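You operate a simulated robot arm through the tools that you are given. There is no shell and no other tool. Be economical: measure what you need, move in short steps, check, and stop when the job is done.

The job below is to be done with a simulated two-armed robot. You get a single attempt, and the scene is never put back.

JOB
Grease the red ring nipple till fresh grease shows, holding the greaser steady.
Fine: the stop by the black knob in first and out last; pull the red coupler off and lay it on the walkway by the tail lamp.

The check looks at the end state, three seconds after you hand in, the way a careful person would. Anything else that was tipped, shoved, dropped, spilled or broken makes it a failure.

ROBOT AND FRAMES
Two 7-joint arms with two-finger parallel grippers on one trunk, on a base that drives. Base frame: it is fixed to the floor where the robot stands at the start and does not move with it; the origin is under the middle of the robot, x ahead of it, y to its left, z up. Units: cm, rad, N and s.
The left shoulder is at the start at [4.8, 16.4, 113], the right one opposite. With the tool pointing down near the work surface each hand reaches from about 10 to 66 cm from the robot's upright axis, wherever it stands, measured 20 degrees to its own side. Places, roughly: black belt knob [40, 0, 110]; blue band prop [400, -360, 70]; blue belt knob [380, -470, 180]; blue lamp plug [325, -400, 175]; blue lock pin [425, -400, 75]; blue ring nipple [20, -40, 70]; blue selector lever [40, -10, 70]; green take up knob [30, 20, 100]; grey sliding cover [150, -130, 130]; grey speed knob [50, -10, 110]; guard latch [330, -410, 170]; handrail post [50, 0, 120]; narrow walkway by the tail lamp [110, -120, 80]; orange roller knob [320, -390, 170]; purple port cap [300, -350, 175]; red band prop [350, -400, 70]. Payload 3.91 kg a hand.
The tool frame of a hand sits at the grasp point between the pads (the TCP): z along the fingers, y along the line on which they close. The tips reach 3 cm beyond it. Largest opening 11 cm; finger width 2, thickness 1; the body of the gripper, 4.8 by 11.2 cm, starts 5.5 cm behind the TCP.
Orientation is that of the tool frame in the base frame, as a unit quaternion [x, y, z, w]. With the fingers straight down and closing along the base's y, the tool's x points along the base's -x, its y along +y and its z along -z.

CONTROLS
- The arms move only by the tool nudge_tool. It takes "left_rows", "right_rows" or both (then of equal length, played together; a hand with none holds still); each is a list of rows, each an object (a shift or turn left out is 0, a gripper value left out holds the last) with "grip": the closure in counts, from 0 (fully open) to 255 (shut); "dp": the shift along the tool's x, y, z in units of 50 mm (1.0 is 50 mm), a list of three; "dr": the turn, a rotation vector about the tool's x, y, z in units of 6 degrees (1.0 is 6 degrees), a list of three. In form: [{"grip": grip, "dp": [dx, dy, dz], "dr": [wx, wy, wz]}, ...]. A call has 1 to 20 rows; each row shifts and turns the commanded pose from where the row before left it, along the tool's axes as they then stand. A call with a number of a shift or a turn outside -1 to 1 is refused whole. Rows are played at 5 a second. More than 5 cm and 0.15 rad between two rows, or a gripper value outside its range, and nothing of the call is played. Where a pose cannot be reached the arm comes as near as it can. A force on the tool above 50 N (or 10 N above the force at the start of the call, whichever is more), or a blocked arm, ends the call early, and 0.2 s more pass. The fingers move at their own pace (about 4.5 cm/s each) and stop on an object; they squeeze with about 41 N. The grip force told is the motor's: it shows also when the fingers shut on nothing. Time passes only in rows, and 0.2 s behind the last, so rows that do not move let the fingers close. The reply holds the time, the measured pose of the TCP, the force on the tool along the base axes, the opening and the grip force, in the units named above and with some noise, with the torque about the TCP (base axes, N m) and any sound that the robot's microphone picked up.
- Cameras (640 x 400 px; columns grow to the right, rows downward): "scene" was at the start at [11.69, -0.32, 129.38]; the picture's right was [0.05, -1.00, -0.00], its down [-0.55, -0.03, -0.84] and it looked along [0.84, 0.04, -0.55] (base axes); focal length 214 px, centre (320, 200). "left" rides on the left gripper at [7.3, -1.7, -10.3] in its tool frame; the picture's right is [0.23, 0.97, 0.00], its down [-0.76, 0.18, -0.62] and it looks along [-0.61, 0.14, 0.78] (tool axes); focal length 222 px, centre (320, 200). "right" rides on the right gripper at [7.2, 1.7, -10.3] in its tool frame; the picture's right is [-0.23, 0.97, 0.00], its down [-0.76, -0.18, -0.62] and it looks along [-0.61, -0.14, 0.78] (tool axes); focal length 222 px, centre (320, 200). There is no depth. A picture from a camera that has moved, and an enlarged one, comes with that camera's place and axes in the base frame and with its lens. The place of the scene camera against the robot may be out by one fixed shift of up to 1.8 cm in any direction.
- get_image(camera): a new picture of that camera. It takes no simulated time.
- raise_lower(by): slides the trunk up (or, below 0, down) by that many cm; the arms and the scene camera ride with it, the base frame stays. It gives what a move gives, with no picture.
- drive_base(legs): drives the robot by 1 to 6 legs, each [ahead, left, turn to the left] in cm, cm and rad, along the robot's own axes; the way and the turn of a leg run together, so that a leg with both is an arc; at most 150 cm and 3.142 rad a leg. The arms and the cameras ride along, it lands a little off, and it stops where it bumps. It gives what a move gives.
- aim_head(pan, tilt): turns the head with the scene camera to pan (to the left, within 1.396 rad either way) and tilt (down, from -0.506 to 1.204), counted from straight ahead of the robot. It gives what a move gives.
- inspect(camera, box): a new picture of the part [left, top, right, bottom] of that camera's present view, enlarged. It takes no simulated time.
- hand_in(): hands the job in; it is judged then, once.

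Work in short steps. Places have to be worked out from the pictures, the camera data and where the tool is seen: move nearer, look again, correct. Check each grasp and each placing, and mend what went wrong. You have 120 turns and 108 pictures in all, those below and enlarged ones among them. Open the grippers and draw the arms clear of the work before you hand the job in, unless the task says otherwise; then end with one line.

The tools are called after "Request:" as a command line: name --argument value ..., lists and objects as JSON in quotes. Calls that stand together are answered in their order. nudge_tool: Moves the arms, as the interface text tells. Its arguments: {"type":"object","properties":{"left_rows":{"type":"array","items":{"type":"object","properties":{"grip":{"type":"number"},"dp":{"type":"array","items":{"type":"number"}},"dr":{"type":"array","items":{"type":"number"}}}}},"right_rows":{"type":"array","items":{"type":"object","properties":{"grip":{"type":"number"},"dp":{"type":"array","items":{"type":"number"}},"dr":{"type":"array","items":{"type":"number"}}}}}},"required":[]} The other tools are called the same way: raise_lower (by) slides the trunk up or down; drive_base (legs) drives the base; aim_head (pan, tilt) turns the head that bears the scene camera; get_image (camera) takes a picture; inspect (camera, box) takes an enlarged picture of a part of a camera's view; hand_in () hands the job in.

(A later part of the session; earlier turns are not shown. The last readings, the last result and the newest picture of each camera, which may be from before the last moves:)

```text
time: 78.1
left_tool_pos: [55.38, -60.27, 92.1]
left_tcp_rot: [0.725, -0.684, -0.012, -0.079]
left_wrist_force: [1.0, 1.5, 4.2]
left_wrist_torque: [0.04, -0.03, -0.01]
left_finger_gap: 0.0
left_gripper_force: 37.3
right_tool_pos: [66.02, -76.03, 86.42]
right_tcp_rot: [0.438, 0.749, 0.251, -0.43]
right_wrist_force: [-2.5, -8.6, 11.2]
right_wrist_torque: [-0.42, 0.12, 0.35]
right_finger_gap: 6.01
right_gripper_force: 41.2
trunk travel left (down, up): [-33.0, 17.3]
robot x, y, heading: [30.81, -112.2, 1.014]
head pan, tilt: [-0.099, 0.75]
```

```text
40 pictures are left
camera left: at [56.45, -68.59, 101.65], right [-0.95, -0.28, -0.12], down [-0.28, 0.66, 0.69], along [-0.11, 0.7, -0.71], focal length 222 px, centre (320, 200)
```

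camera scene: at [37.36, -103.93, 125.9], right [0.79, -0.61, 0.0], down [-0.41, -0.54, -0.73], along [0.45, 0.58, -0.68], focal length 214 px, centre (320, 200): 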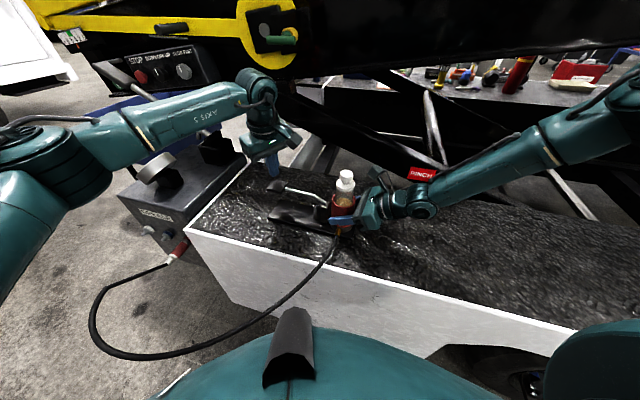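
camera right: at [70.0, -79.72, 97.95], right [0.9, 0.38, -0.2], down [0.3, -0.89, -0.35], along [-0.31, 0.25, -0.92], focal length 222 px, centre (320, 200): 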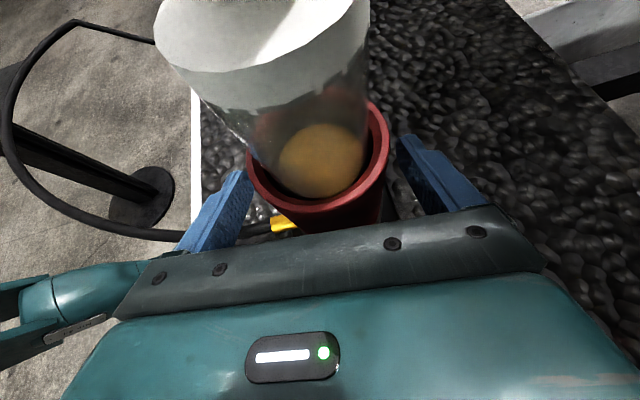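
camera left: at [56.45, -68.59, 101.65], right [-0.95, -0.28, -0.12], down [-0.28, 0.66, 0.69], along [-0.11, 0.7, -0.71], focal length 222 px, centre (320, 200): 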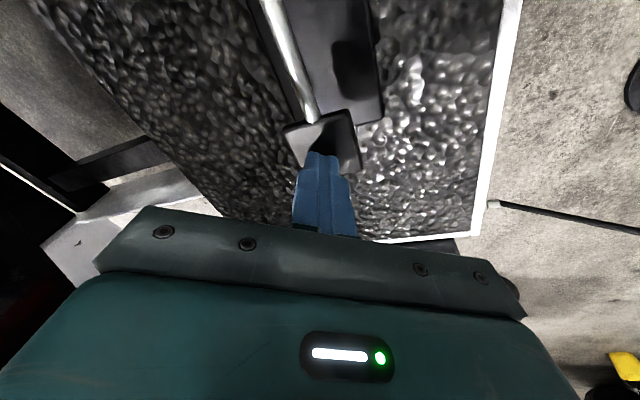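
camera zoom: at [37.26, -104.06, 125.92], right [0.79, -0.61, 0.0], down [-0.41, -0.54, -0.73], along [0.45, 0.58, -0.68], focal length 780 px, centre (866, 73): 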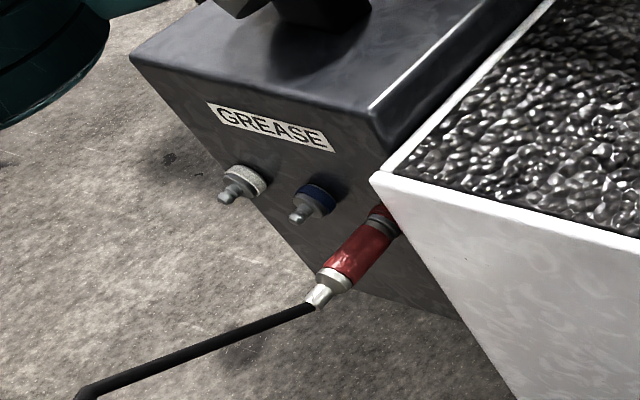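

Spring still pushes at 92 mm height, so I use fuller strokes: lift higher, then press to the bottom, twice.

Request:
nudge_tool --left_rows '[{"dp": [0, 0, -0.3]}, {}, {"dp": [0, 0, 0.25]}, {"dp": [0, 0, 0.25]}, {"dp": [0, 0, 0.25]}, {"dp": [0, 0, 0.26]}, {}, {}, {"dp": [0, 0, -0.5]}, {"dp": [0, 0, -0.5]}, {}, {}, {"dp": [0, 0, 0.25]}, {"dp": [0, 0, 0.25]}, {"dp": [0, 0, 0.25]}, {"dp": [0, 0, 0.26]}, {}, {}]'

Request:
inspect --camera "scene" --box '[110, 120, 410, 290]'

```text
time: 81.9
left_tool_pos: [55.6, -59.97, 88.76]
left_tcp_rot: [0.725, -0.684, -0.013, -0.081]
left_wrist_force: [-1.3, -0.5, 18.0]
left_wrist_torque: [-0.1, -0.08, 0.0]
left_finger_gap: 0.0
left_gripper_force: 37.7
right_tool_pos: [65.99, -75.98, 86.44]
right_tcp_rot: [0.438, 0.749, 0.251, -0.43]
right_wrist_force: [-2.7, 1.2, 2.4]
right_wrist_torque: [0.42, 0.21, -0.34]
right_finger_gap: 6.0
right_gripper_force: 41.2
trunk travel left (down, up): [-33.0, 17.3]
robot x, y, heading: [30.98, -112.32, 1.021]
head pan, tilt: [-0.099, 0.75]
```

```text
2.13 times, centred on (260, 205) of scene
camera zoom: at [37.24, -104.05, 125.93], right [0.79, -0.61, 0.0], down [-0.41, -0.54, -0.73], along [0.45, 0.58, -0.68], focal length 458 px, centre (448, 189)
```

zoom: 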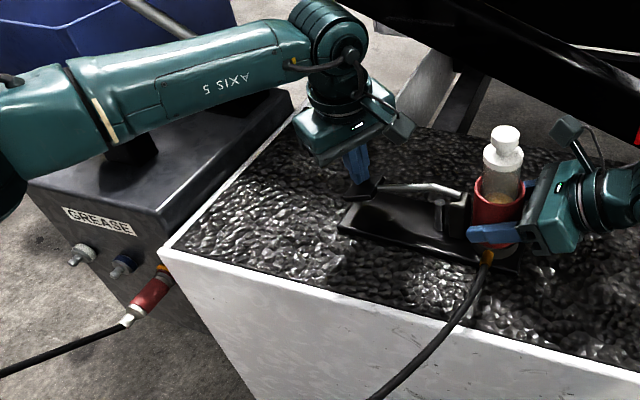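

An orange-tan spot now seems to appear at the nipple's root; I zoom in.

Request:
inspect --camera "scene" --box '[150, 215, 220, 275]'

```text
6.67 times, centred on (185, 245) of scene
camera zoom: at [37.24, -104.05, 125.93], right [0.79, -0.61, 0.0], down [-0.41, -0.54, -0.73], along [0.45, 0.58, -0.68], focal length 1430 px, centre (1220, -100)
```

zoom: 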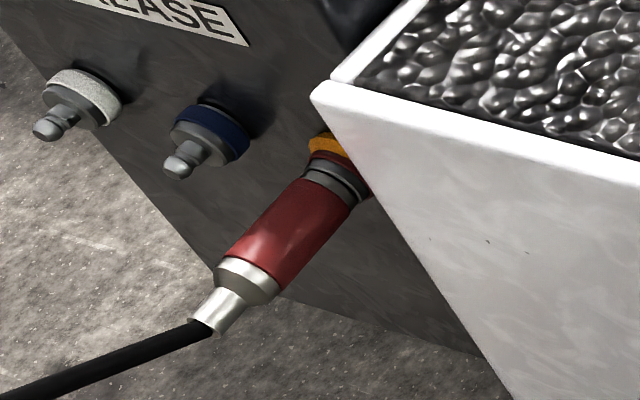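

Fresh grease shows as an orange collar at the red-ring nipple. I stop pumping, lift the left hand clear, then let go of the greaser and back the right hand off along its fingers.

Request:
nudge_tool --left_rows '[{"dp": [0, 0, -0.3]}, {"dp": [0, 0, -0.3]}, {"dp": [0, 0, -0.4]}, {"dp": [0, 0, -0.8]}, {"dp": [0, 0, -0.9]}, {"dp": [0, 0, -0.9]}, {"dp": [0, 0, -0.9]}, {}]'

Request:
nudge_tool --right_rows '[{"grip": 120}, {"grip": 90}, {"grip": 60}, {"grip": 25}, {}, {}, {"dp": [0, 0, -0.3]}, {"dp": [0, 0, -0.5]}, {"dp": [0, 0, -0.6]}, {"dp": [0, 0, -0.8]}, {"dp": [0, 0, -0.8]}, {"dp": [0, 0, -0.8]}, {}]'

Request:
get_image --camera "scene"

```text
time: 83.7
left_tool_pos: [53.42, -62.81, 110.74]
left_tcp_rot: [0.725, -0.684, -0.012, -0.078]
left_wrist_force: [0.5, 0.5, 0.5]
left_wrist_torque: [0.04, 0.01, 0.03]
left_finger_gap: 0.01
left_gripper_force: 37.8
right_tool_pos: [66.06, -75.98, 86.37]
right_tcp_rot: [0.438, 0.749, 0.251, -0.43]
right_wrist_force: [-2.7, -5.9, 8.7]
right_wrist_torque: [0.43, -0.16, -0.14]
right_finger_gap: 5.99
right_gripper_force: 40.9
trunk travel left (down, up): [-33.0, 17.3]
robot x, y, heading: [30.63, -112.69, 1.018]
head pan, tilt: [-0.099, 0.75]
```

```text
time: 86.5
left_tool_pos: [53.61, -62.69, 110.75]
left_tcp_rot: [0.724, -0.685, -0.012, -0.078]
left_wrist_force: [-0.8, 0.0, 0.2]
left_wrist_torque: [0.0, 0.0, 0.01]
left_finger_gap: 0.0
left_gripper_force: 38.0
right_tool_pos: [73.79, -90.19, 95.95]
right_tcp_rot: [0.438, 0.748, 0.25, -0.431]
right_wrist_force: [-0.1, -0.4, -0.1]
right_wrist_torque: [0.0, 0.01, 0.01]
right_finger_gap: 9.93
right_gripper_force: 0.0
trunk travel left (down, up): [-33.0, 17.3]
robot x, y, heading: [30.97, -112.02, 1.02]
head pan, tilt: [-0.099, 0.75]
```

```text
37 pictures are left
camera scene: at [37.36, -103.87, 125.89], right [0.79, -0.61, 0.0], down [-0.41, -0.54, -0.73], along [0.44, 0.58, -0.68], focal length 214 px, centre (320, 200)
```

scene: 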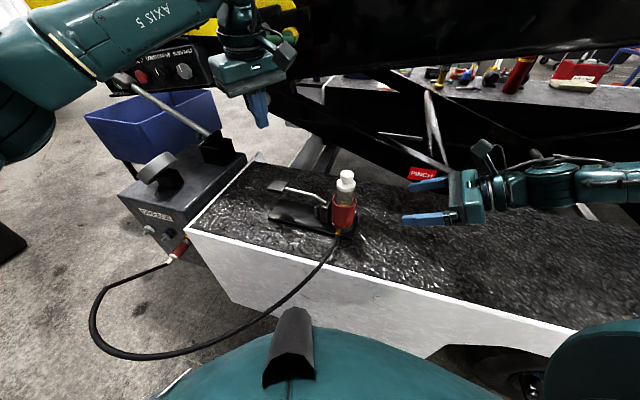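

The greaser stands undisturbed. I raise the right hand and turn it back to straight-down, in one call each, then drive back around.

Request:
nudge_tool --right_rows '[{"dp": [0.82, 0, -0.475]}, {"dp": [0.82, 0, -0.475]}, {"dp": [0.82, 0, -0.475]}, {"dp": [0.82, 0, -0.475]}, {"dp": [0, -0.9, 0]}, {"dp": [0, -0.9, 0]}, {}]' --left_rows '[{"dp": [0.9, 0, -0.3]}, {"dp": [0.9, 0, -0.3]}, {"dp": [0.9, 0, -0.3]}, {"dp": [0.9, 0, -0.3]}, {"dp": [0.9, 0, -0.3]}, {"dp": [0.9, 0, -0.3]}, {}]'

Request:
nudge_tool --right_rows '[{"dr": [0.5355, -0.3175, -0.928]}, {"dr": [0.5355, -0.3175, -0.928]}, {"dr": [0.5355, -0.3175, -0.928]}, {"dr": [0.5355, -0.3175, -0.928]}, {"dr": [0.5355, -0.3175, -0.928]}, {"dr": [0.5355, -0.3175, -0.928]}, {"dr": [0.5355, -0.3175, -0.928]}, {"dr": [0.5355, -0.3175, -0.928]}, {"dr": [0.5355, -0.3175, -0.928]}, {"dr": [0.5355, -0.3175, -0.928]}, {"dr": [0.5355, -0.3175, -0.928]}, {"dr": [0.5355, -0.3175, -0.928]}, {"dr": [0.5355, -0.3175, -0.928]}, {"dr": [0.5355, -0.3175, -0.928]}, {"dr": [0.5355, -0.3175, -0.928]}, {"dr": [0.5355, -0.3175, -0.928]}, {"dr": [0.5355, -0.3175, -0.928]}, {"dr": [0.5355, -0.3175, -0.928]}, {"dr": [0.5355, -0.3175, -0.928]}, {}]'

```text
time: 88.1
left_tool_pos: [54.37, -90.67, 116.62]
left_tcp_rot: [0.726, -0.683, -0.012, -0.078]
left_wrist_force: [0.4, -0.1, 0.4]
left_wrist_torque: [0.01, -0.03, 0.03]
left_finger_gap: 0.03
left_gripper_force: 37.8
right_tool_pos: [66.1, -94.51, 114.92]
right_tcp_rot: [0.439, 0.749, 0.25, -0.429]
right_wrist_force: [0.0, -0.3, 0.2]
right_wrist_torque: [0.02, -0.01, -0.03]
right_finger_gap: 9.91
right_gripper_force: 0.1
trunk travel left (down, up): [-33.0, 17.3]
robot x, y, heading: [30.94, -112.38, 1.02]
head pan, tilt: [-0.099, 0.75]
```

```text
time: 92.3
left_tool_pos: [54.26, -90.52, 116.68]
left_tcp_rot: [0.725, -0.684, -0.013, -0.078]
left_wrist_force: [0.7, 0.3, -0.7]
left_wrist_torque: [0.0, 0.01, 0.0]
left_finger_gap: 0.0
left_gripper_force: 37.8
right_tool_pos: [66.19, -94.6, 114.94]
right_tcp_rot: [-0.484, 0.875, -0.002, -0.001]
right_wrist_force: [1.0, -0.3, -1.0]
right_wrist_torque: [0.01, -0.04, 0.0]
right_finger_gap: 9.93
right_gripper_force: 0.1
trunk travel left (down, up): [-33.0, 17.3]
robot x, y, heading: [30.61, -112.59, 1.02]
head pan, tilt: [-0.099, 0.75]
```

Now drive back round the hose to stand before the GREASE face (u≈40, p≈-47).

Request:
drive_base --legs '[[0, 0, -0.408], [-22, 0, 0], [0, 55, 0], [14, 15, 0]]'

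Request:
aim_head --pan -0.35 --tilt 0.85

Request:
get_image --camera "scene"

Request:
get_image --camera "right"

```text
time: 101.7
left_tool_pos: [13.36, -49.03, 116.51]
left_tcp_rot: [-0.576, 0.814, -0.003, 0.079]
left_wrist_force: [-0.1, 0.3, -0.7]
left_wrist_torque: [0.0, 0.0, -0.01]
left_finger_gap: 0.0
left_gripper_force: 38.2
right_tool_pos: [22.86, -57.48, 114.97]
right_tcp_rot: [-0.302, 0.953, -0.002, -0.001]
right_wrist_force: [-0.3, -0.2, 0.3]
right_wrist_torque: [0.01, -0.03, 0.0]
right_finger_gap: 9.94
right_gripper_force: 0.1
trunk travel left (down, up): [-33.0, 17.3]
robot x, y, heading: [-16.86, -60.12, 0.619]
head pan, tilt: [-0.099, 0.75]
```

```text
time: 102.5
left_tool_pos: [13.38, -49.05, 116.52]
left_tcp_rot: [-0.576, 0.814, -0.003, 0.079]
left_wrist_force: [0.5, -0.3, -0.3]
left_wrist_torque: [0.04, 0.01, -0.03]
left_finger_gap: 0.0
left_gripper_force: 38.0
right_tool_pos: [22.97, -57.43, 114.99]
right_tcp_rot: [-0.301, 0.954, -0.002, -0.001]
right_wrist_force: [0.4, 0.4, -0.2]
right_wrist_torque: [0.02, 0.02, 0.0]
right_finger_gap: 9.92
right_gripper_force: 0.0
trunk travel left (down, up): [-33.0, 17.3]
robot x, y, heading: [-16.76, -59.64, 0.615]
head pan, tilt: [-0.351, 0.85]
```

```text
36 pictures are left
camera scene: at [-6.73, -56.87, 125.1], right [0.27, -0.96, 0.0], down [-0.72, -0.2, -0.66], along [0.64, 0.18, -0.75], focal length 214 px, centre (320, 200)
```

scene: 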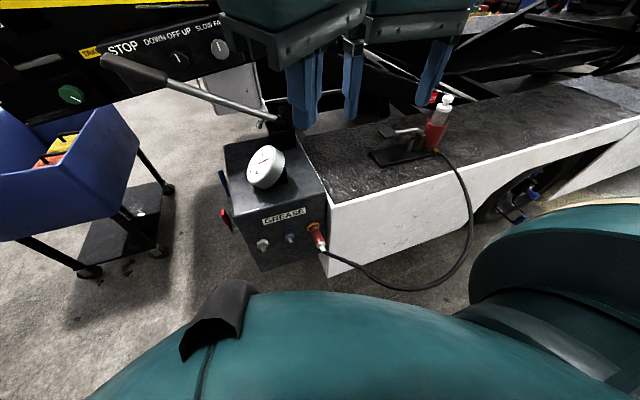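

```text
35 pictures are left
camera right: at [16.04, -60.1, 125.34], right [-0.37, 0.93, 0.0], down [0.73, 0.3, 0.62], along [0.58, 0.23, -0.78], focal length 222 px, centre (320, 200)
```

right: 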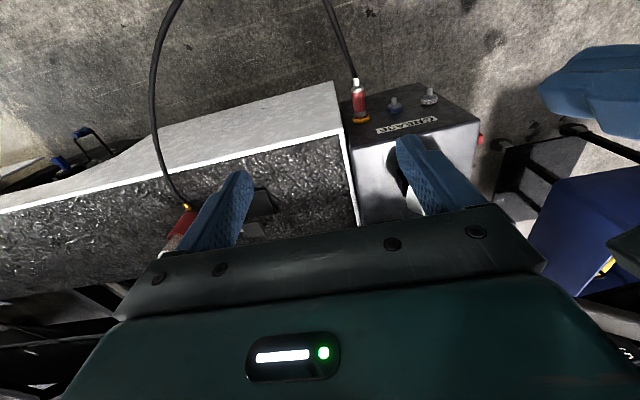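

Coupler body is centred at about [26.7,-46.1,67] with its axis along -p. I move the left hand aside, set a 5.5 cm opening, and lower the right hand to hover above the coupler.

Request:
nudge_tool --left_rows '[{"dp": [-0.58, 0.81, 0]}, {"dp": [-0.58, 0.81, 0]}, {"dp": [-0.58, 0.81, 0]}, {}, {}, {}, {}, {}, {}, {}, {}, {}]' --right_rows '[{"grip": 128}, {}, {}, {"dp": [-0.83, 0.71, 0]}, {"dp": [-0.83, 0.71, 0]}, {"dp": [0, 0, 1]}, {"dp": [0, 0, 1]}, {"dp": [0, 0, 1]}, {"dp": [0, 0, 1]}, {"dp": [0, 0, 1]}, {"dp": [0, 0, 1]}, {}]'

Request:
get_image --camera "right"

Request:
inspect --camera "scene" --box '[220, 120, 420, 280]'

```text
refused: row 4 steps farther than a row can; nothing moved
```

```text
34 pictures are left
camera right: at [16.04, -60.1, 125.34], right [-0.37, 0.93, 0.0], down [0.73, 0.3, 0.62], along [0.58, 0.23, -0.78], focal length 222 px, centre (320, 200)
```

right: 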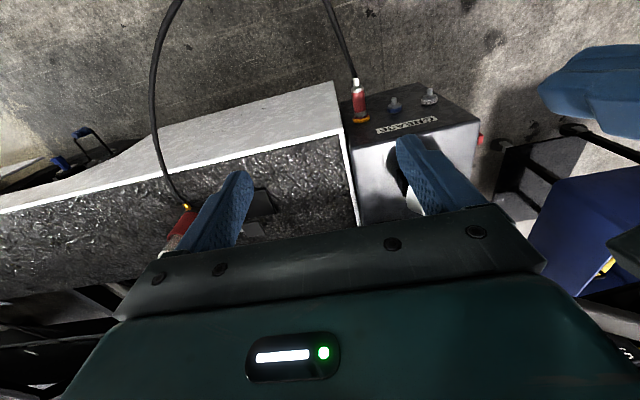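

```text
2.50 times, centred on (320, 200) of scene
camera zoom: at [-6.73, -56.87, 125.1], right [0.27, -0.96, 0.0], down [-0.72, -0.2, -0.66], along [0.64, 0.18, -0.75], focal length 536 px, centre (320, 200)
```

zoom: 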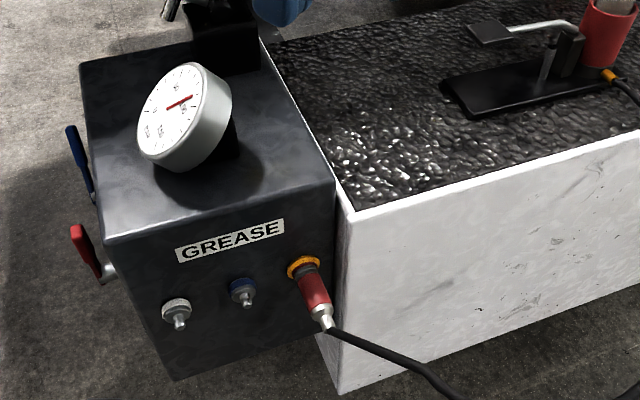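

Row too long; I split the sideways move into smaller rows.

Request:
nudge_tool --left_rows '[{"dp": [-0.58, 0.81, 0]}, {"dp": [-0.58, 0.81, 0]}, {"dp": [-0.58, 0.81, 0]}, {}, {}, {}, {}, {}, {}, {}, {}, {}]' --right_rows '[{"grip": 140}, {}, {"dp": [-0.55, 0.47, 0]}, {"dp": [-0.55, 0.47, 0]}, {"dp": [-0.55, 0.47, 0]}, {"dp": [0, 0, 0.99]}, {"dp": [0, 0, 0.99]}, {"dp": [0, 0, 0.99]}, {"dp": [0, 0, 0.99]}, {"dp": [0, 0, 0.99]}, {"dp": [0, 0, 0.99]}, {}]'

Request:
get_image --camera "right"

Request:
inspect --camera "scene" --box '[220, 120, 420, 280]'

```text
time: 105.1
left_tool_pos: [4.67, -36.71, 116.5]
left_tcp_rot: [-0.576, 0.814, -0.004, 0.08]
left_wrist_force: [0.6, 0.2, -0.4]
left_wrist_torque: [0.0, -0.01, 0.01]
left_finger_gap: 0.0
left_gripper_force: 37.1
right_tool_pos: [25.81, -48.51, 86.28]
right_tcp_rot: [-0.301, 0.954, -0.002, -0.001]
right_wrist_force: [0.1, 0.4, 0.4]
right_wrist_torque: [0.05, -0.01, 0.0]
right_finger_gap: 4.94
right_gripper_force: 0.1
right hand out of reach, approached as far as the arm can: row 11
trunk travel left (down, up): [-33.0, 17.3]
robot x, y, heading: [-16.62, -59.97, 0.618]
head pan, tilt: [-0.351, 0.85]
```

```text
32 pictures are left
camera right: at [18.89, -51.25, 96.65], right [-0.37, 0.93, 0.0], down [0.73, 0.29, 0.62], along [0.58, 0.23, -0.78], focal length 222 px, centre (320, 200)
```

right: 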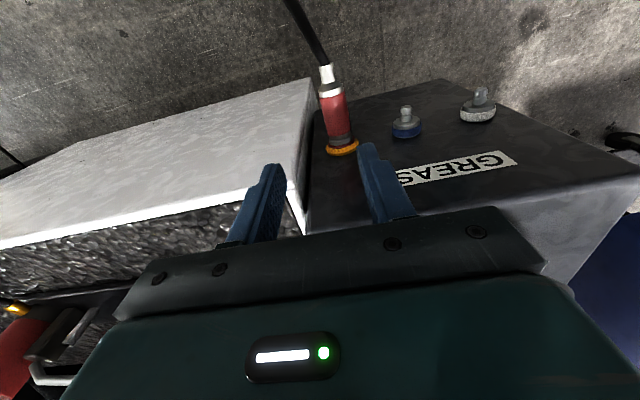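

```text
2.50 times, centred on (320, 200) of scene
camera zoom: at [-6.73, -56.87, 125.1], right [0.26, -0.96, 0.0], down [-0.72, -0.2, -0.66], along [0.64, 0.17, -0.75], focal length 536 px, centre (320, 200)
```

zoom: 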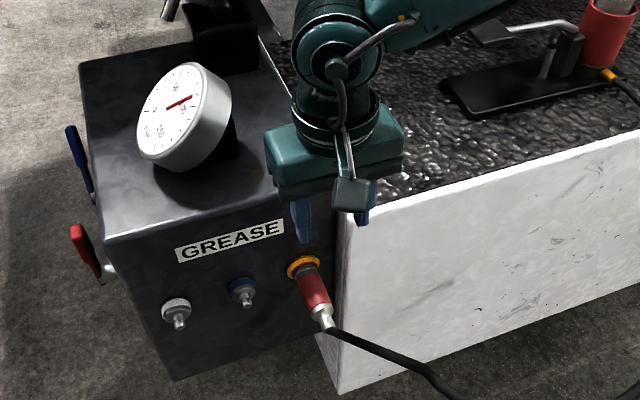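

Depth is limited by trunk height. I correct 1.5 cm left / 0.9 forward, then lower the trunk 11 cm and check.

Request:
nudge_tool --right_rows '[{"dp": [-0.16, 0.3, -0.1]}, {}]'

Request:
raise_lower --by -11

Request:
get_image --camera "right"

```text
time: 105.7
left_tool_pos: [4.59, -36.9, 116.55]
left_tcp_rot: [-0.576, 0.814, -0.003, 0.079]
left_wrist_force: [-0.3, -0.3, 0.1]
left_wrist_torque: [0.02, -0.01, 0.03]
left_finger_gap: 0.0
left_gripper_force: 38.1
right_tool_pos: [25.79, -47.91, 87.56]
right_tcp_rot: [-0.302, 0.953, -0.002, -0.001]
right_wrist_force: [0.1, 0.2, -0.1]
right_wrist_torque: [0.02, -0.03, 0.0]
right_finger_gap: 4.96
right_gripper_force: 0.2
right hand out of reach, approached as far as the arm can: row 1
trunk travel left (down, up): [-33.0, 17.3]
robot x, y, heading: [-16.97, -60.22, 0.613]
head pan, tilt: [-0.351, 0.85]
```

```text
time: 107.1
left_tool_pos: [4.45, -36.9, 105.45]
left_tcp_rot: [-0.576, 0.814, -0.003, 0.079]
left_wrist_force: [-0.3, -0.5, -0.9]
left_wrist_torque: [-0.01, 0.02, -0.02]
left_finger_gap: 0.0
left_gripper_force: 37.4
right_tool_pos: [25.83, -47.91, 76.67]
right_tcp_rot: [-0.302, 0.953, -0.001, -0.001]
right_wrist_force: [0.5, -0.1, 0.2]
right_wrist_torque: [0.0, -0.01, 0.04]
right_finger_gap: 4.98
right_gripper_force: 0.1
trunk travel left (down, up): [-22.0, 28.3]
robot x, y, heading: [-16.98, -59.92, 0.617]
head pan, tilt: [-0.351, 0.85]
```

```text
30 pictures are left
camera right: at [18.86, -50.6, 86.87], right [-0.37, 0.93, 0.0], down [0.73, 0.29, 0.62], along [0.58, 0.23, -0.78], focal length 222 px, centre (320, 200)
```

right: 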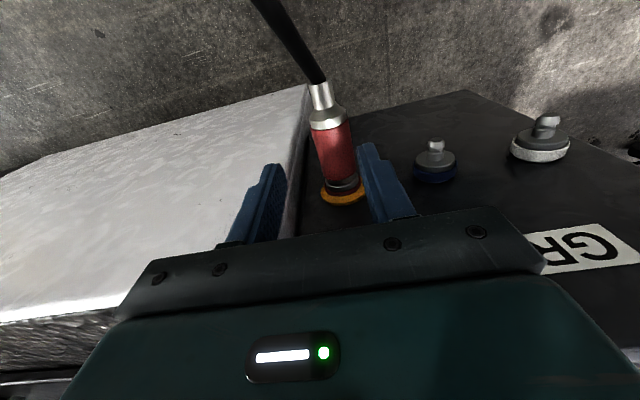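

Coupler axis is 0.8 cm left of my mid-line and grasping its outer half keeps the gripper off the skirt corner. I shift left, narrow slightly, and lower 9 cm.

Request:
nudge_tool --right_rows '[{"grip": 150, "dp": [0, 0.17, 0]}, {"dp": [0, 0, 0.5]}, {"dp": [0, 0, 0.5]}, {}]'

Request:
get_image --camera "right"

```text
time: 108.0
left_tool_pos: [4.39, -36.93, 105.41]
left_tcp_rot: [-0.575, 0.814, -0.003, 0.081]
left_wrist_force: [0.1, 0.0, 0.0]
left_wrist_torque: [0.02, 0.0, -0.01]
left_finger_gap: 0.0
left_gripper_force: 38.5
right_tool_pos: [25.66, -49.15, 74.25]
right_tcp_rot: [-0.303, 0.953, 0.011, 0.007]
right_wrist_force: [-5.8, -3.2, 27.4]
right_wrist_torque: [0.31, 0.66, 0.27]
right_finger_gap: 4.54
right_gripper_force: 0.0
right hand out of reach, approached as far as the arm can: row 1, 2, 3
trunk travel left (down, up): [-22.0, 28.3]
robot x, y, heading: [-16.49, -59.68, 0.616]
head pan, tilt: [-0.351, 0.85]
stopped in row 4 (right hand): the force on the tool passed its limit at 56 N (the readings are from after the stop); the commanded pose is now the measured one
```

```text
29 pictures are left
camera right: at [18.64, -52.13, 84.57], right [-0.38, 0.93, 0.02], down [0.72, 0.28, 0.64], along [0.58, 0.25, -0.77], focal length 222 px, centre (320, 200)
```

right: 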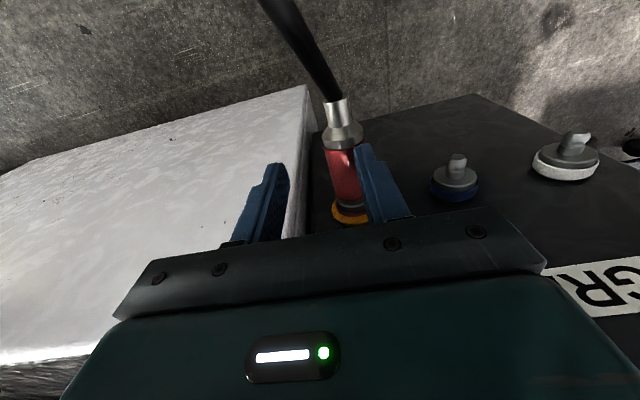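

27 N upward and the hand slid sideways; I must check what is touching, possibly the elbow. Raise 2 cm first and look.

Request:
nudge_tool --right_rows '[{"dp": [0, 0, -0.4]}, {}]'

Request:
get_image --camera "scene"

```text
time: 108.6
left_tool_pos: [4.71, -36.76, 105.53]
left_tcp_rot: [-0.575, 0.814, -0.004, 0.079]
left_wrist_force: [0.0, 1.1, -0.4]
left_wrist_torque: [-0.03, 0.02, 0.02]
left_finger_gap: 0.0
left_gripper_force: 38.0
right_tool_pos: [25.73, -49.19, 75.89]
right_tcp_rot: [-0.302, 0.953, 0.008, 0.004]
right_wrist_force: [-0.6, 0.3, -1.4]
right_wrist_torque: [-0.03, 0.01, 0.0]
right_finger_gap: 4.56
right_gripper_force: 0.0
trunk travel left (down, up): [-22.0, 28.3]
robot x, y, heading: [-16.69, -60.04, 0.62]
head pan, tilt: [-0.351, 0.85]
```

```text
28 pictures are left
camera scene: at [-6.73, -56.88, 114.08], right [0.26, -0.96, 0.0], down [-0.72, -0.2, -0.66], along [0.64, 0.17, -0.75], focal length 214 px, centre (320, 200)
```

scene: 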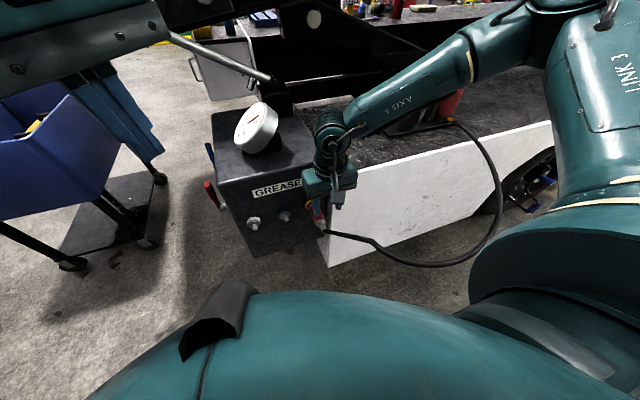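

The forearm crosses close to the greaser. I raise the trunk back 11 cm and check the greaser before anything else.

Request:
raise_lower --by 13

Request:
get_image --camera "scene"

```text
time: 110.2
left_tool_pos: [4.55, -36.75, 118.56]
left_tcp_rot: [-0.576, 0.814, -0.003, 0.079]
left_wrist_force: [-0.9, 0.1, 0.3]
left_wrist_torque: [0.04, 0.0, 0.02]
left_finger_gap: 0.01
left_gripper_force: 37.9
right_tool_pos: [25.82, -49.23, 88.83]
right_tcp_rot: [-0.302, 0.953, 0.008, 0.006]
right_wrist_force: [-0.5, 0.0, 0.2]
right_wrist_torque: [-0.03, 0.02, 0.01]
right_finger_gap: 4.55
right_gripper_force: 0.1
trunk travel left (down, up): [-35.0, 15.3]
robot x, y, heading: [-16.65, -59.73, 0.617]
head pan, tilt: [-0.351, 0.85]
```

```text
27 pictures are left
camera scene: at [-6.73, -56.87, 127.09], right [0.26, -0.96, 0.0], down [-0.72, -0.2, -0.66], along [0.64, 0.17, -0.75], focal length 214 px, centre (320, 200)
```

scene: 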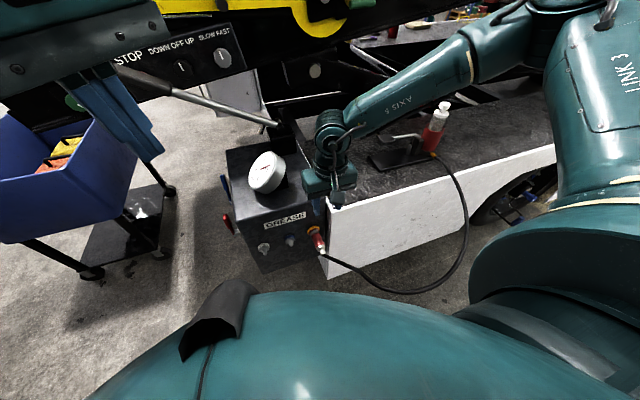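

The greaser is untouched. The right arm is wound badly for this; I'll use the left arm from a spot further right (u≈68, p≈-60). First lift and retract the right hand, square the left hand, then drive diagonally.

Request:
nudge_tool --right_rows '[{"dp": [0, 0, -0.9]}, {"dp": [0, 0, -0.9]}, {"dp": [0, 0, -0.9]}, {"dp": [0, 0, -0.9]}, {"dp": [0, 0, -0.9]}, {"dp": [0.9, -0.3, 0]}, {"dp": [0.9, -0.3, 0]}, {"dp": [0.9, -0.3, 0]}, {}]' --left_rows '[{"grip": 130}, {"dr": [0, 0, 0.95]}, {"dr": [0, 0, 0.95]}, {"dr": [0, 0, 0.95]}, {"dr": [0, 0, 0.95]}, {"dr": [0, 0, 0.95]}, {"dr": [0, 0, 0.95]}, {}, {}]'

Request:
drive_base --legs '[[-11, -28, 0]]'

Request:
aim_head --pan 0.1 --tilt 0.75

Request:
get_image --camera "scene"

Request:
get_image --camera "left"

```text
time: 112.2
left_tool_pos: [4.55, -36.76, 118.54]
left_tcp_rot: [-0.311, 0.947, 0.02, 0.077]
left_wrist_force: [0.0, 0.3, -0.9]
left_wrist_torque: [-0.01, -0.03, -0.01]
left_finger_gap: 5.4
left_gripper_force: 0.0
right_tool_pos: [16.9, -60.9, 111.08]
right_tcp_rot: [-0.302, 0.953, 0.007, 0.005]
right_wrist_force: [0.0, 0.0, 0.3]
right_wrist_torque: [-0.03, -0.03, -0.03]
right_finger_gap: 4.53
right_gripper_force: 0.0
trunk travel left (down, up): [-35.0, 15.3]
robot x, y, heading: [-16.87, -60.01, 0.619]
head pan, tilt: [-0.351, 0.85]
```

```text
time: 115.2
left_tool_pos: [11.66, -65.53, 118.48]
left_tcp_rot: [-0.311, 0.947, 0.021, 0.077]
left_wrist_force: [-0.3, -0.4, 0.1]
left_wrist_torque: [0.01, 0.0, 0.0]
left_finger_gap: 5.41
left_gripper_force: 0.1
right_tool_pos: [24.04, -89.53, 111.23]
right_tcp_rot: [-0.301, 0.954, 0.009, 0.006]
right_wrist_force: [0.3, 0.2, 0.4]
right_wrist_torque: [0.02, 0.0, -0.01]
right_finger_gap: 4.53
right_gripper_force: 0.0
trunk travel left (down, up): [-35.0, 15.3]
robot x, y, heading: [-9.65, -88.64, 0.615]
head pan, tilt: [-0.351, 0.85]
```

```text
time: 116.1
left_tool_pos: [11.54, -65.5, 118.48]
left_tcp_rot: [-0.311, 0.947, 0.019, 0.078]
left_wrist_force: [0.0, 0.2, -0.5]
left_wrist_torque: [0.04, 0.0, -0.01]
left_finger_gap: 5.41
left_gripper_force: 0.0
right_tool_pos: [24.01, -89.56, 111.12]
right_tcp_rot: [-0.302, 0.953, 0.008, 0.006]
right_wrist_force: [0.7, -0.8, -0.3]
right_wrist_torque: [0.01, 0.0, 0.0]
right_finger_gap: 4.53
right_gripper_force: 0.0
trunk travel left (down, up): [-35.0, 15.3]
robot x, y, heading: [-9.9, -88.64, 0.612]
head pan, tilt: [0.099, 0.75]
```

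```text
26 pictures are left
camera scene: at [-0.96, -82.17, 127.9], right [0.66, -0.75, 0.0], down [-0.51, -0.45, -0.73], along [0.55, 0.48, -0.68], focal length 214 px, centre (320, 200)
```

scene: 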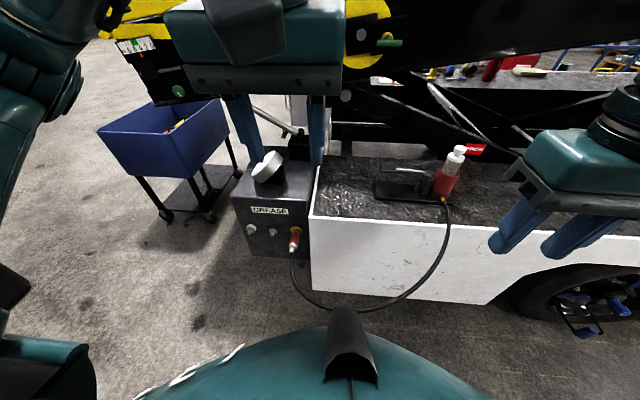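

```text
25 pictures are left
camera left: at [5.52, -71.93, 127.65], right [-0.76, 0.65, -0.05], down [0.42, 0.54, 0.73], along [0.5, 0.54, -0.68], focal length 222 px, centre (320, 200)
```

left: 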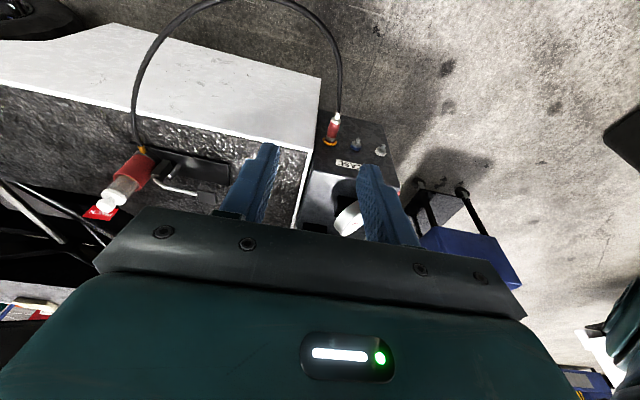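

Now the coupler is ahead and slightly left of the robot, with the left tool leaning usefully. I move the left hand to hover about 15 cm above the coupler along its finger axis.

Request:
nudge_tool --left_rows '[{"dp": [-0.316, 0.16, 0.869]}, {"dp": [-0.316, 0.16, 0.869]}, {"dp": [-0.316, 0.16, 0.869]}, {"dp": [-0.316, 0.16, 0.869]}, {"dp": [-0.316, 0.16, 0.869]}, {"dp": [-0.316, 0.16, 0.869]}, {"dp": [-0.316, 0.16, 0.869]}, {"dp": [-0.316, 0.16, 0.869]}, {"dp": [-0.316, 0.16, 0.869]}, {}]'

Request:
get_image --camera "left"

```text
time: 118.3
left_tool_pos: [24.07, -48.43, 82.08]
left_tcp_rot: [-0.311, 0.947, 0.02, 0.077]
left_wrist_force: [-0.4, -0.4, 0.0]
left_wrist_torque: [-0.02, -0.04, -0.01]
left_finger_gap: 5.39
left_gripper_force: 0.0
right_tool_pos: [24.05, -89.65, 111.04]
right_tcp_rot: [-0.302, 0.953, 0.008, 0.006]
right_wrist_force: [0.9, 0.0, -0.5]
right_wrist_torque: [0.01, -0.01, 0.0]
right_finger_gap: 4.54
right_gripper_force: 0.1
trunk travel left (down, up): [-35.0, 15.3]
robot x, y, heading: [-9.63, -88.81, 0.623]
head pan, tilt: [0.099, 0.75]
```

```text
24 pictures are left
camera left: at [17.88, -54.76, 91.07], right [-0.76, 0.65, -0.05], down [0.42, 0.54, 0.73], along [0.5, 0.54, -0.68], focal length 222 px, centre (320, 200)
```

left: 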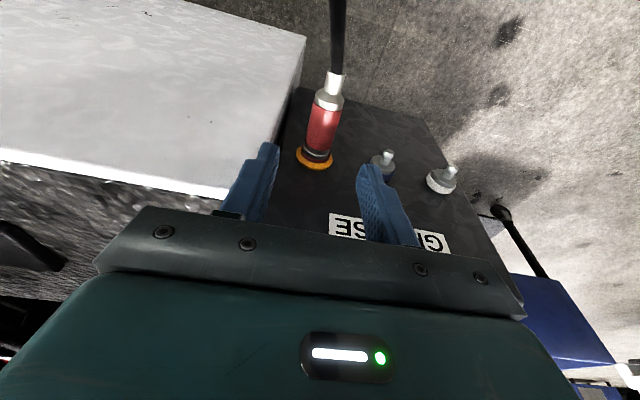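

Reachable now. Shift 0.8 cm left and descend 10 cm, then check.

Request:
nudge_tool --left_rows '[{"dp": [0, 0.16, 0]}, {"dp": [0, 0, 0.65]}, {"dp": [0, 0, 0.65]}, {"dp": [0, 0, 0.65]}, {}]'

Request:
get_image --camera "left"

```text
time: 119.5
left_tool_pos: [24.53, -46.84, 72.27]
left_tcp_rot: [-0.312, 0.947, 0.02, 0.077]
left_wrist_force: [0.3, 0.2, -0.4]
left_wrist_torque: [0.02, 0.01, -0.01]
left_finger_gap: 5.38
left_gripper_force: 0.0
right_tool_pos: [24.02, -89.43, 111.17]
right_tcp_rot: [-0.302, 0.953, 0.009, 0.006]
right_wrist_force: [0.1, -0.7, 0.0]
right_wrist_torque: [0.01, -0.01, -0.03]
right_finger_gap: 4.55
right_gripper_force: 0.1
trunk travel left (down, up): [-35.0, 15.3]
robot x, y, heading: [-9.8, -88.79, 0.619]
head pan, tilt: [0.099, 0.75]
```

```text
23 pictures are left
camera left: at [18.33, -53.32, 81.42], right [-0.76, 0.65, -0.05], down [0.42, 0.54, 0.73], along [0.5, 0.54, -0.68], focal length 222 px, centre (320, 200)
```

left: 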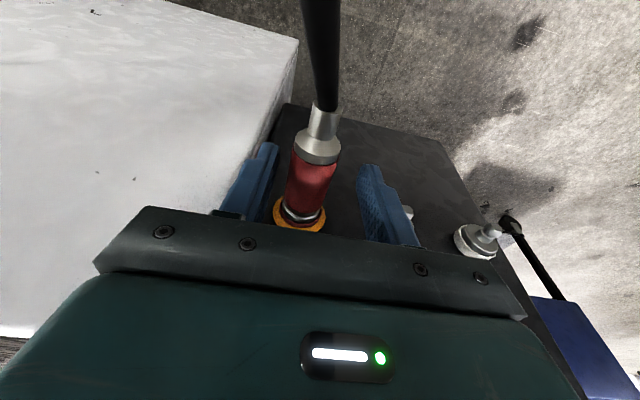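

Coupler lies between the fingers. I descend the last 4.5 cm with a small centering shift and close.

Request:
nudge_tool --left_rows '[{"dp": [0, -0.06, 0.3]}, {"dp": [0, 0, 0.3]}, {"dp": [0, 0, 0.3]}, {}]'

Request:
get_image --camera "left"

```text
time: 120.5
left_tool_pos: [25.5, -46.56, 67.8]
left_tcp_rot: [-0.311, 0.947, 0.02, 0.077]
left_wrist_force: [-0.5, 0.1, -0.6]
left_wrist_torque: [-0.01, 0.0, 0.01]
left_finger_gap: 5.41
left_gripper_force: 0.0
right_tool_pos: [23.97, -89.68, 111.09]
right_tcp_rot: [-0.301, 0.953, 0.008, 0.006]
right_wrist_force: [-0.5, 0.3, -0.8]
right_wrist_torque: [0.0, -0.02, 0.01]
right_finger_gap: 4.52
right_gripper_force: 0.0
trunk travel left (down, up): [-35.0, 15.3]
robot x, y, heading: [-9.96, -88.34, 0.615]
head pan, tilt: [0.099, 0.75]
```

```text
22 pictures are left
camera left: at [19.3, -52.98, 77.04], right [-0.76, 0.65, -0.05], down [0.42, 0.54, 0.73], along [0.5, 0.54, -0.68], focal length 222 px, centre (320, 200)
```

left: 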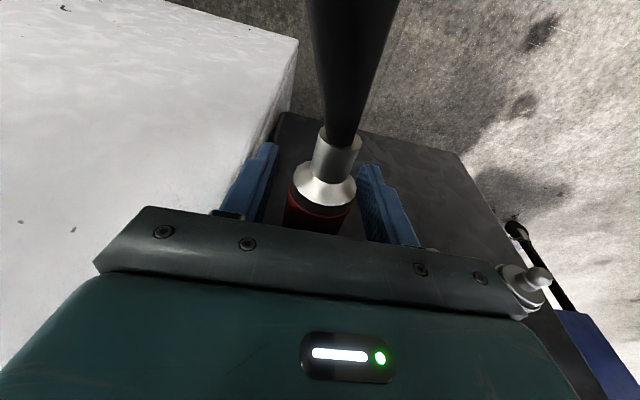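

Fingers straddle the coupler; closing.

Request:
nudge_tool --left_rows '[{"grip": 200}, {"grip": 255}, {}, {}, {}]'

```text
time: 121.7
left_tool_pos: [25.65, -46.81, 67.98]
left_tcp_rot: [-0.309, 0.948, 0.019, 0.077]
left_wrist_force: [9.9, -11.5, -3.1]
left_wrist_torque: [0.41, 0.26, -0.35]
left_finger_gap: 2.81
left_gripper_force: 41.0
right_tool_pos: [24.12, -89.68, 111.12]
right_tcp_rot: [-0.302, 0.953, 0.008, 0.004]
right_wrist_force: [0.5, 0.0, -1.0]
right_wrist_torque: [0.01, 0.01, -0.02]
right_finger_gap: 4.51
right_gripper_force: 0.1
trunk travel left (down, up): [-35.0, 15.3]
robot x, y, heading: [-9.9, -88.73, 0.618]
head pan, tilt: [0.099, 0.75]
```

Gripped at 2.8 cm. I ease the side load, then pull straight out along -p.

Request:
nudge_tool --left_rows '[{"dp": [0, -0.04, 0]}, {"dp": [0.1, 0, -0.016]}, {"dp": [0.1, 0, -0.016]}, {"dp": [0.1, 0, -0.016]}, {"dp": [0.15, 0, -0.024]}, {"dp": [0.15, 0, -0.024]}]'

Request:
get_image --camera "left"

```text
time: 123.1
left_tool_pos: [23.24, -48.36, 67.77]
left_tcp_rot: [-0.312, 0.947, 0.02, 0.076]
left_wrist_force: [0.0, 0.3, -0.1]
left_wrist_torque: [0.0, 0.01, -0.03]
left_finger_gap: 2.85
left_gripper_force: 40.4
right_tool_pos: [23.95, -89.59, 111.12]
right_tcp_rot: [-0.301, 0.953, 0.007, 0.006]
right_wrist_force: [-0.6, 0.4, -0.4]
right_wrist_torque: [0.03, -0.01, 0.01]
right_finger_gap: 4.53
right_gripper_force: 0.1
trunk travel left (down, up): [-35.0, 15.3]
robot x, y, heading: [-10.07, -88.46, 0.622]
head pan, tilt: [0.099, 0.75]
```

```text
21 pictures are left
camera left: at [17.05, -54.72, 76.9], right [-0.76, 0.65, -0.04], down [0.42, 0.54, 0.73], along [0.5, 0.54, -0.68], focal length 222 px, centre (320, 200)
```

left: 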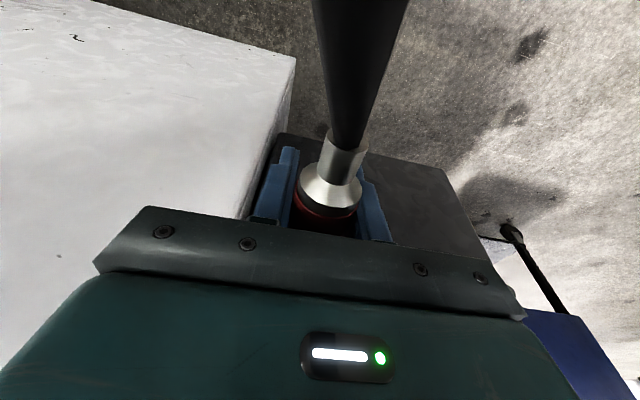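

It came off freely (no load after 3 cm). I draw it 5 cm further out and lift to about z 95.

Request:
nudge_tool --left_rows '[{"dp": [0.5, 0, -0.08]}, {"dp": [0.5, 0, -0.08]}, {"dp": [0, 0, -0.8]}, {"dp": [0, 0, -0.8]}, {"dp": [0, 0, -0.8]}, {"dp": [0, 0, -0.8]}, {"dp": [0, 0, -0.8]}, {"dp": [0, 0, -0.8]}, {"dp": [0, 0, -0.8]}, {}]'

Request:
get_image --camera "scene"

```text
time: 125.3
left_tool_pos: [15.23, -53.83, 95.58]
left_tcp_rot: [-0.311, 0.947, 0.02, 0.078]
left_wrist_force: [-0.9, 0.9, -1.5]
left_wrist_torque: [0.01, 0.0, 0.05]
left_finger_gap: 2.83
left_gripper_force: 41.0
right_tool_pos: [23.97, -89.58, 111.06]
right_tcp_rot: [-0.301, 0.953, 0.009, 0.005]
right_wrist_force: [-0.3, -0.5, -0.6]
right_wrist_torque: [0.02, 0.01, 0.0]
right_finger_gap: 4.52
right_gripper_force: 0.0
trunk travel left (down, up): [-35.0, 15.3]
robot x, y, heading: [-9.72, -88.75, 0.616]
head pan, tilt: [0.099, 0.75]
```

```text
20 pictures are left
camera scene: at [-0.96, -82.16, 127.9], right [0.66, -0.75, 0.0], down [-0.51, -0.45, -0.73], along [0.55, 0.48, -0.68], focal length 214 px, centre (320, 200)
```

scene: 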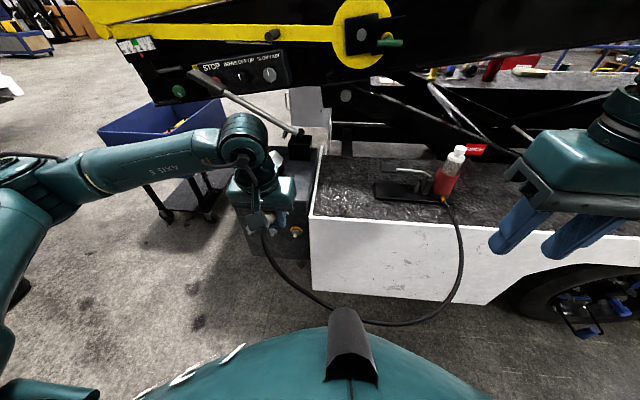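

The coupler is off with its hose. I drive right 60 cm, carrying it outside the walkway edge, then check.

Request:
drive_base --legs '[[0, -60, 0]]'

Request:
get_image --camera "scene"

```text
time: 131.0
left_tool_pos: [50.0, -102.83, 95.49]
left_tcp_rot: [-0.308, 0.948, 0.02, 0.077]
left_wrist_force: [0.2, 0.0, -1.1]
left_wrist_torque: [0.0, 0.01, -0.02]
left_finger_gap: 2.85
left_gripper_force: 40.6
right_tool_pos: [58.39, -138.57, 111.0]
right_tcp_rot: [-0.299, 0.954, 0.009, 0.005]
right_wrist_force: [0.4, 0.1, -0.1]
right_wrist_torque: [0.02, 0.0, -0.02]
right_finger_gap: 4.55
right_gripper_force: 0.2
trunk travel left (down, up): [-35.0, 15.3]
robot x, y, heading: [24.63, -137.34, 0.609]
head pan, tilt: [0.099, 0.75]
```

```text
19 pictures are left
camera scene: at [33.58, -130.98, 127.9], right [0.65, -0.76, 0.0], down [-0.52, -0.45, -0.73], along [0.55, 0.48, -0.68], focal length 214 px, centre (320, 200)
```

scene: 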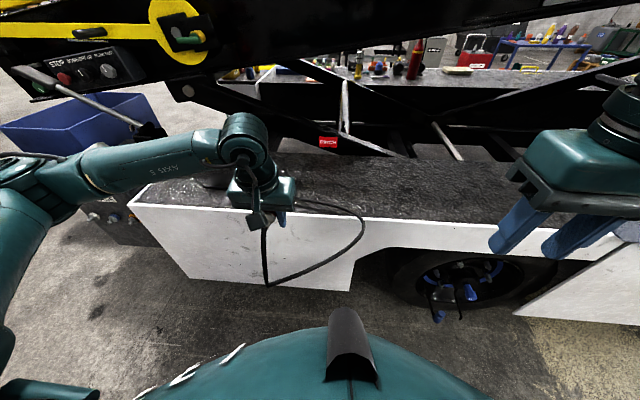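

Hose trails well. Continue right 27 cm and forward 13.

Request:
drive_base --legs '[[0, -27, 0], [13, 0, 0]]'

Request:
get_image --camera "scene"

```text
time: 134.9
left_tool_pos: [76.88, -117.38, 95.42]
left_tcp_rot: [-0.311, 0.947, 0.019, 0.077]
left_wrist_force: [1.0, -0.4, -0.3]
left_wrist_torque: [0.01, 0.03, 0.0]
left_finger_gap: 2.85
left_gripper_force: 40.9
right_tool_pos: [85.61, -153.0, 111.12]
right_tcp_rot: [-0.301, 0.954, 0.008, 0.005]
right_wrist_force: [0.0, 0.7, -0.6]
right_wrist_torque: [-0.03, 0.0, -0.01]
right_finger_gap: 4.53
right_gripper_force: 0.1
trunk travel left (down, up): [-35.0, 15.3]
robot x, y, heading: [51.67, -152.24, 0.616]
head pan, tilt: [0.099, 0.75]
```

```text
18 pictures are left
camera scene: at [60.61, -145.64, 127.89], right [0.66, -0.75, 0.0], down [-0.51, -0.45, -0.73], along [0.55, 0.48, -0.68], focal length 214 px, centre (320, 200)
```

scene: 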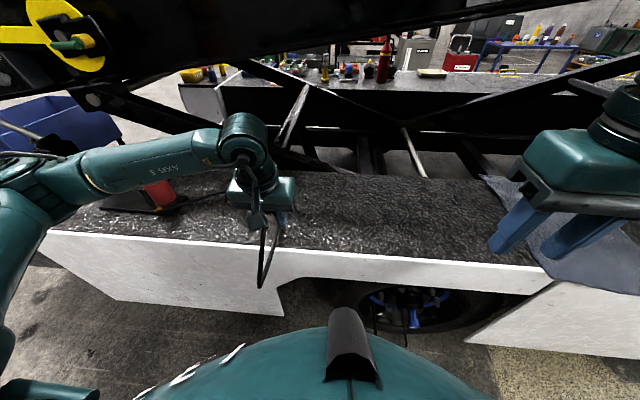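

Left hand is at u≈140 over the walkway edge. I extend it 18 cm forward over mid-walkway.

Request:
nudge_tool --left_rows '[{"dp": [-0.7, -0.136, 0.116]}, {"dp": [-0.7, -0.136, 0.116]}, {"dp": [-0.7, -0.136, 0.116]}, {"dp": [-0.7, -0.136, 0.116]}, {"dp": [-0.7, -0.136, 0.116]}, {}]'

Request:
get_image --camera "left"

Request:
get_image --camera "scene"

```text
time: 136.3
left_tool_pos: [93.31, -109.67, 95.4]
left_tcp_rot: [-0.311, 0.947, 0.019, 0.077]
left_wrist_force: [0.4, 0.0, -0.7]
left_wrist_torque: [0.02, -0.02, -0.01]
left_finger_gap: 2.79
left_gripper_force: 41.2
right_tool_pos: [85.5, -153.1, 111.19]
right_tcp_rot: [-0.302, 0.953, 0.009, 0.006]
right_wrist_force: [-0.4, -0.5, -0.4]
right_wrist_torque: [-0.01, 0.0, -0.01]
right_finger_gap: 4.54
right_gripper_force: 0.1
trunk travel left (down, up): [-35.0, 15.3]
robot x, y, heading: [51.64, -152.35, 0.611]
head pan, tilt: [0.099, 0.75]
```

```text
17 pictures are left
camera left: at [87.15, -116.05, 104.53], right [-0.76, 0.65, -0.05], down [0.42, 0.54, 0.73], along [0.5, 0.54, -0.68], focal length 222 px, centre (320, 200)
```

left: 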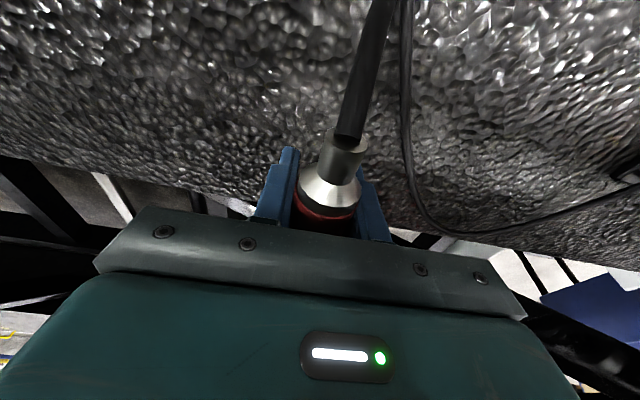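

```text
16 pictures are left
camera scene: at [60.53, -145.68, 127.9], right [0.66, -0.75, 0.0], down [-0.51, -0.45, -0.73], along [0.55, 0.48, -0.68], focal length 214 px, centre (320, 200)
```

scene: 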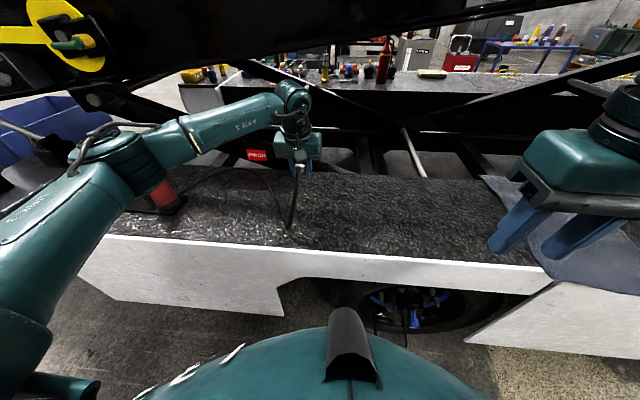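

The hand is over mid-walkway at u≈143, p≈13. I lower toward the surface, then by small steps until touch.

Request:
nudge_tool --left_rows '[{"dp": [0, 0, 0.6]}, {"dp": [0, 0, 0.6]}, {"dp": [0, 0, 0.6]}, {"dp": [0, 0, 0.5]}, {}]'

Request:
nudge_tool --left_rows '[{"dp": [0, 0, 0.1]}, {"dp": [0, 0, 0.1]}, {"dp": [0, 0, 0.1]}]'

Request:
inspect --camera "scene" --box '[200, 120, 400, 260]'

```text
time: 137.5
left_tool_pos: [94.63, -108.55, 84.13]
left_tcp_rot: [-0.31, 0.947, 0.02, 0.078]
left_wrist_force: [0.1, -0.1, -0.2]
left_wrist_torque: [0.03, 0.05, 0.04]
left_finger_gap: 2.83
left_gripper_force: 40.9
right_tool_pos: [85.64, -153.14, 111.11]
right_tcp_rot: [-0.302, 0.953, 0.008, 0.006]
right_wrist_force: [0.5, 0.3, 0.2]
right_wrist_torque: [0.01, -0.02, -0.01]
right_finger_gap: 4.51
right_gripper_force: 0.1
trunk travel left (down, up): [-35.0, 15.3]
robot x, y, heading: [51.7, -151.98, 0.619]
head pan, tilt: [0.099, 0.75]
```

```text
time: 138.3
left_tool_pos: [94.75, -108.53, 83.16]
left_tcp_rot: [-0.311, 0.947, 0.021, 0.08]
left_wrist_force: [-7.2, -0.9, 25.2]
left_wrist_torque: [0.25, 0.59, -0.01]
left_finger_gap: 2.8
left_gripper_force: 41.1
right_tool_pos: [85.37, -153.16, 111.33]
right_tcp_rot: [-0.302, 0.953, 0.009, 0.007]
right_wrist_force: [0.1, 0.6, 0.8]
right_wrist_torque: [-0.02, 0.0, 0.06]
right_finger_gap: 4.54
right_gripper_force: 0.1
trunk travel left (down, up): [-35.0, 15.3]
robot x, y, heading: [51.67, -152.46, 0.615]
head pan, tilt: [0.099, 0.75]
```

```text
2.86 times, centred on (300, 190) of scene
camera zoom: at [60.3, -145.87, 127.99], right [0.66, -0.75, 0.0], down [-0.51, -0.45, -0.73], along [0.55, 0.48, -0.68], focal length 613 px, centre (377, 229)
```

zoom: 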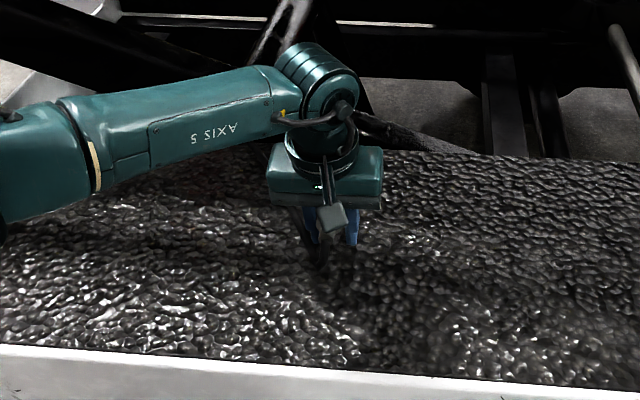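

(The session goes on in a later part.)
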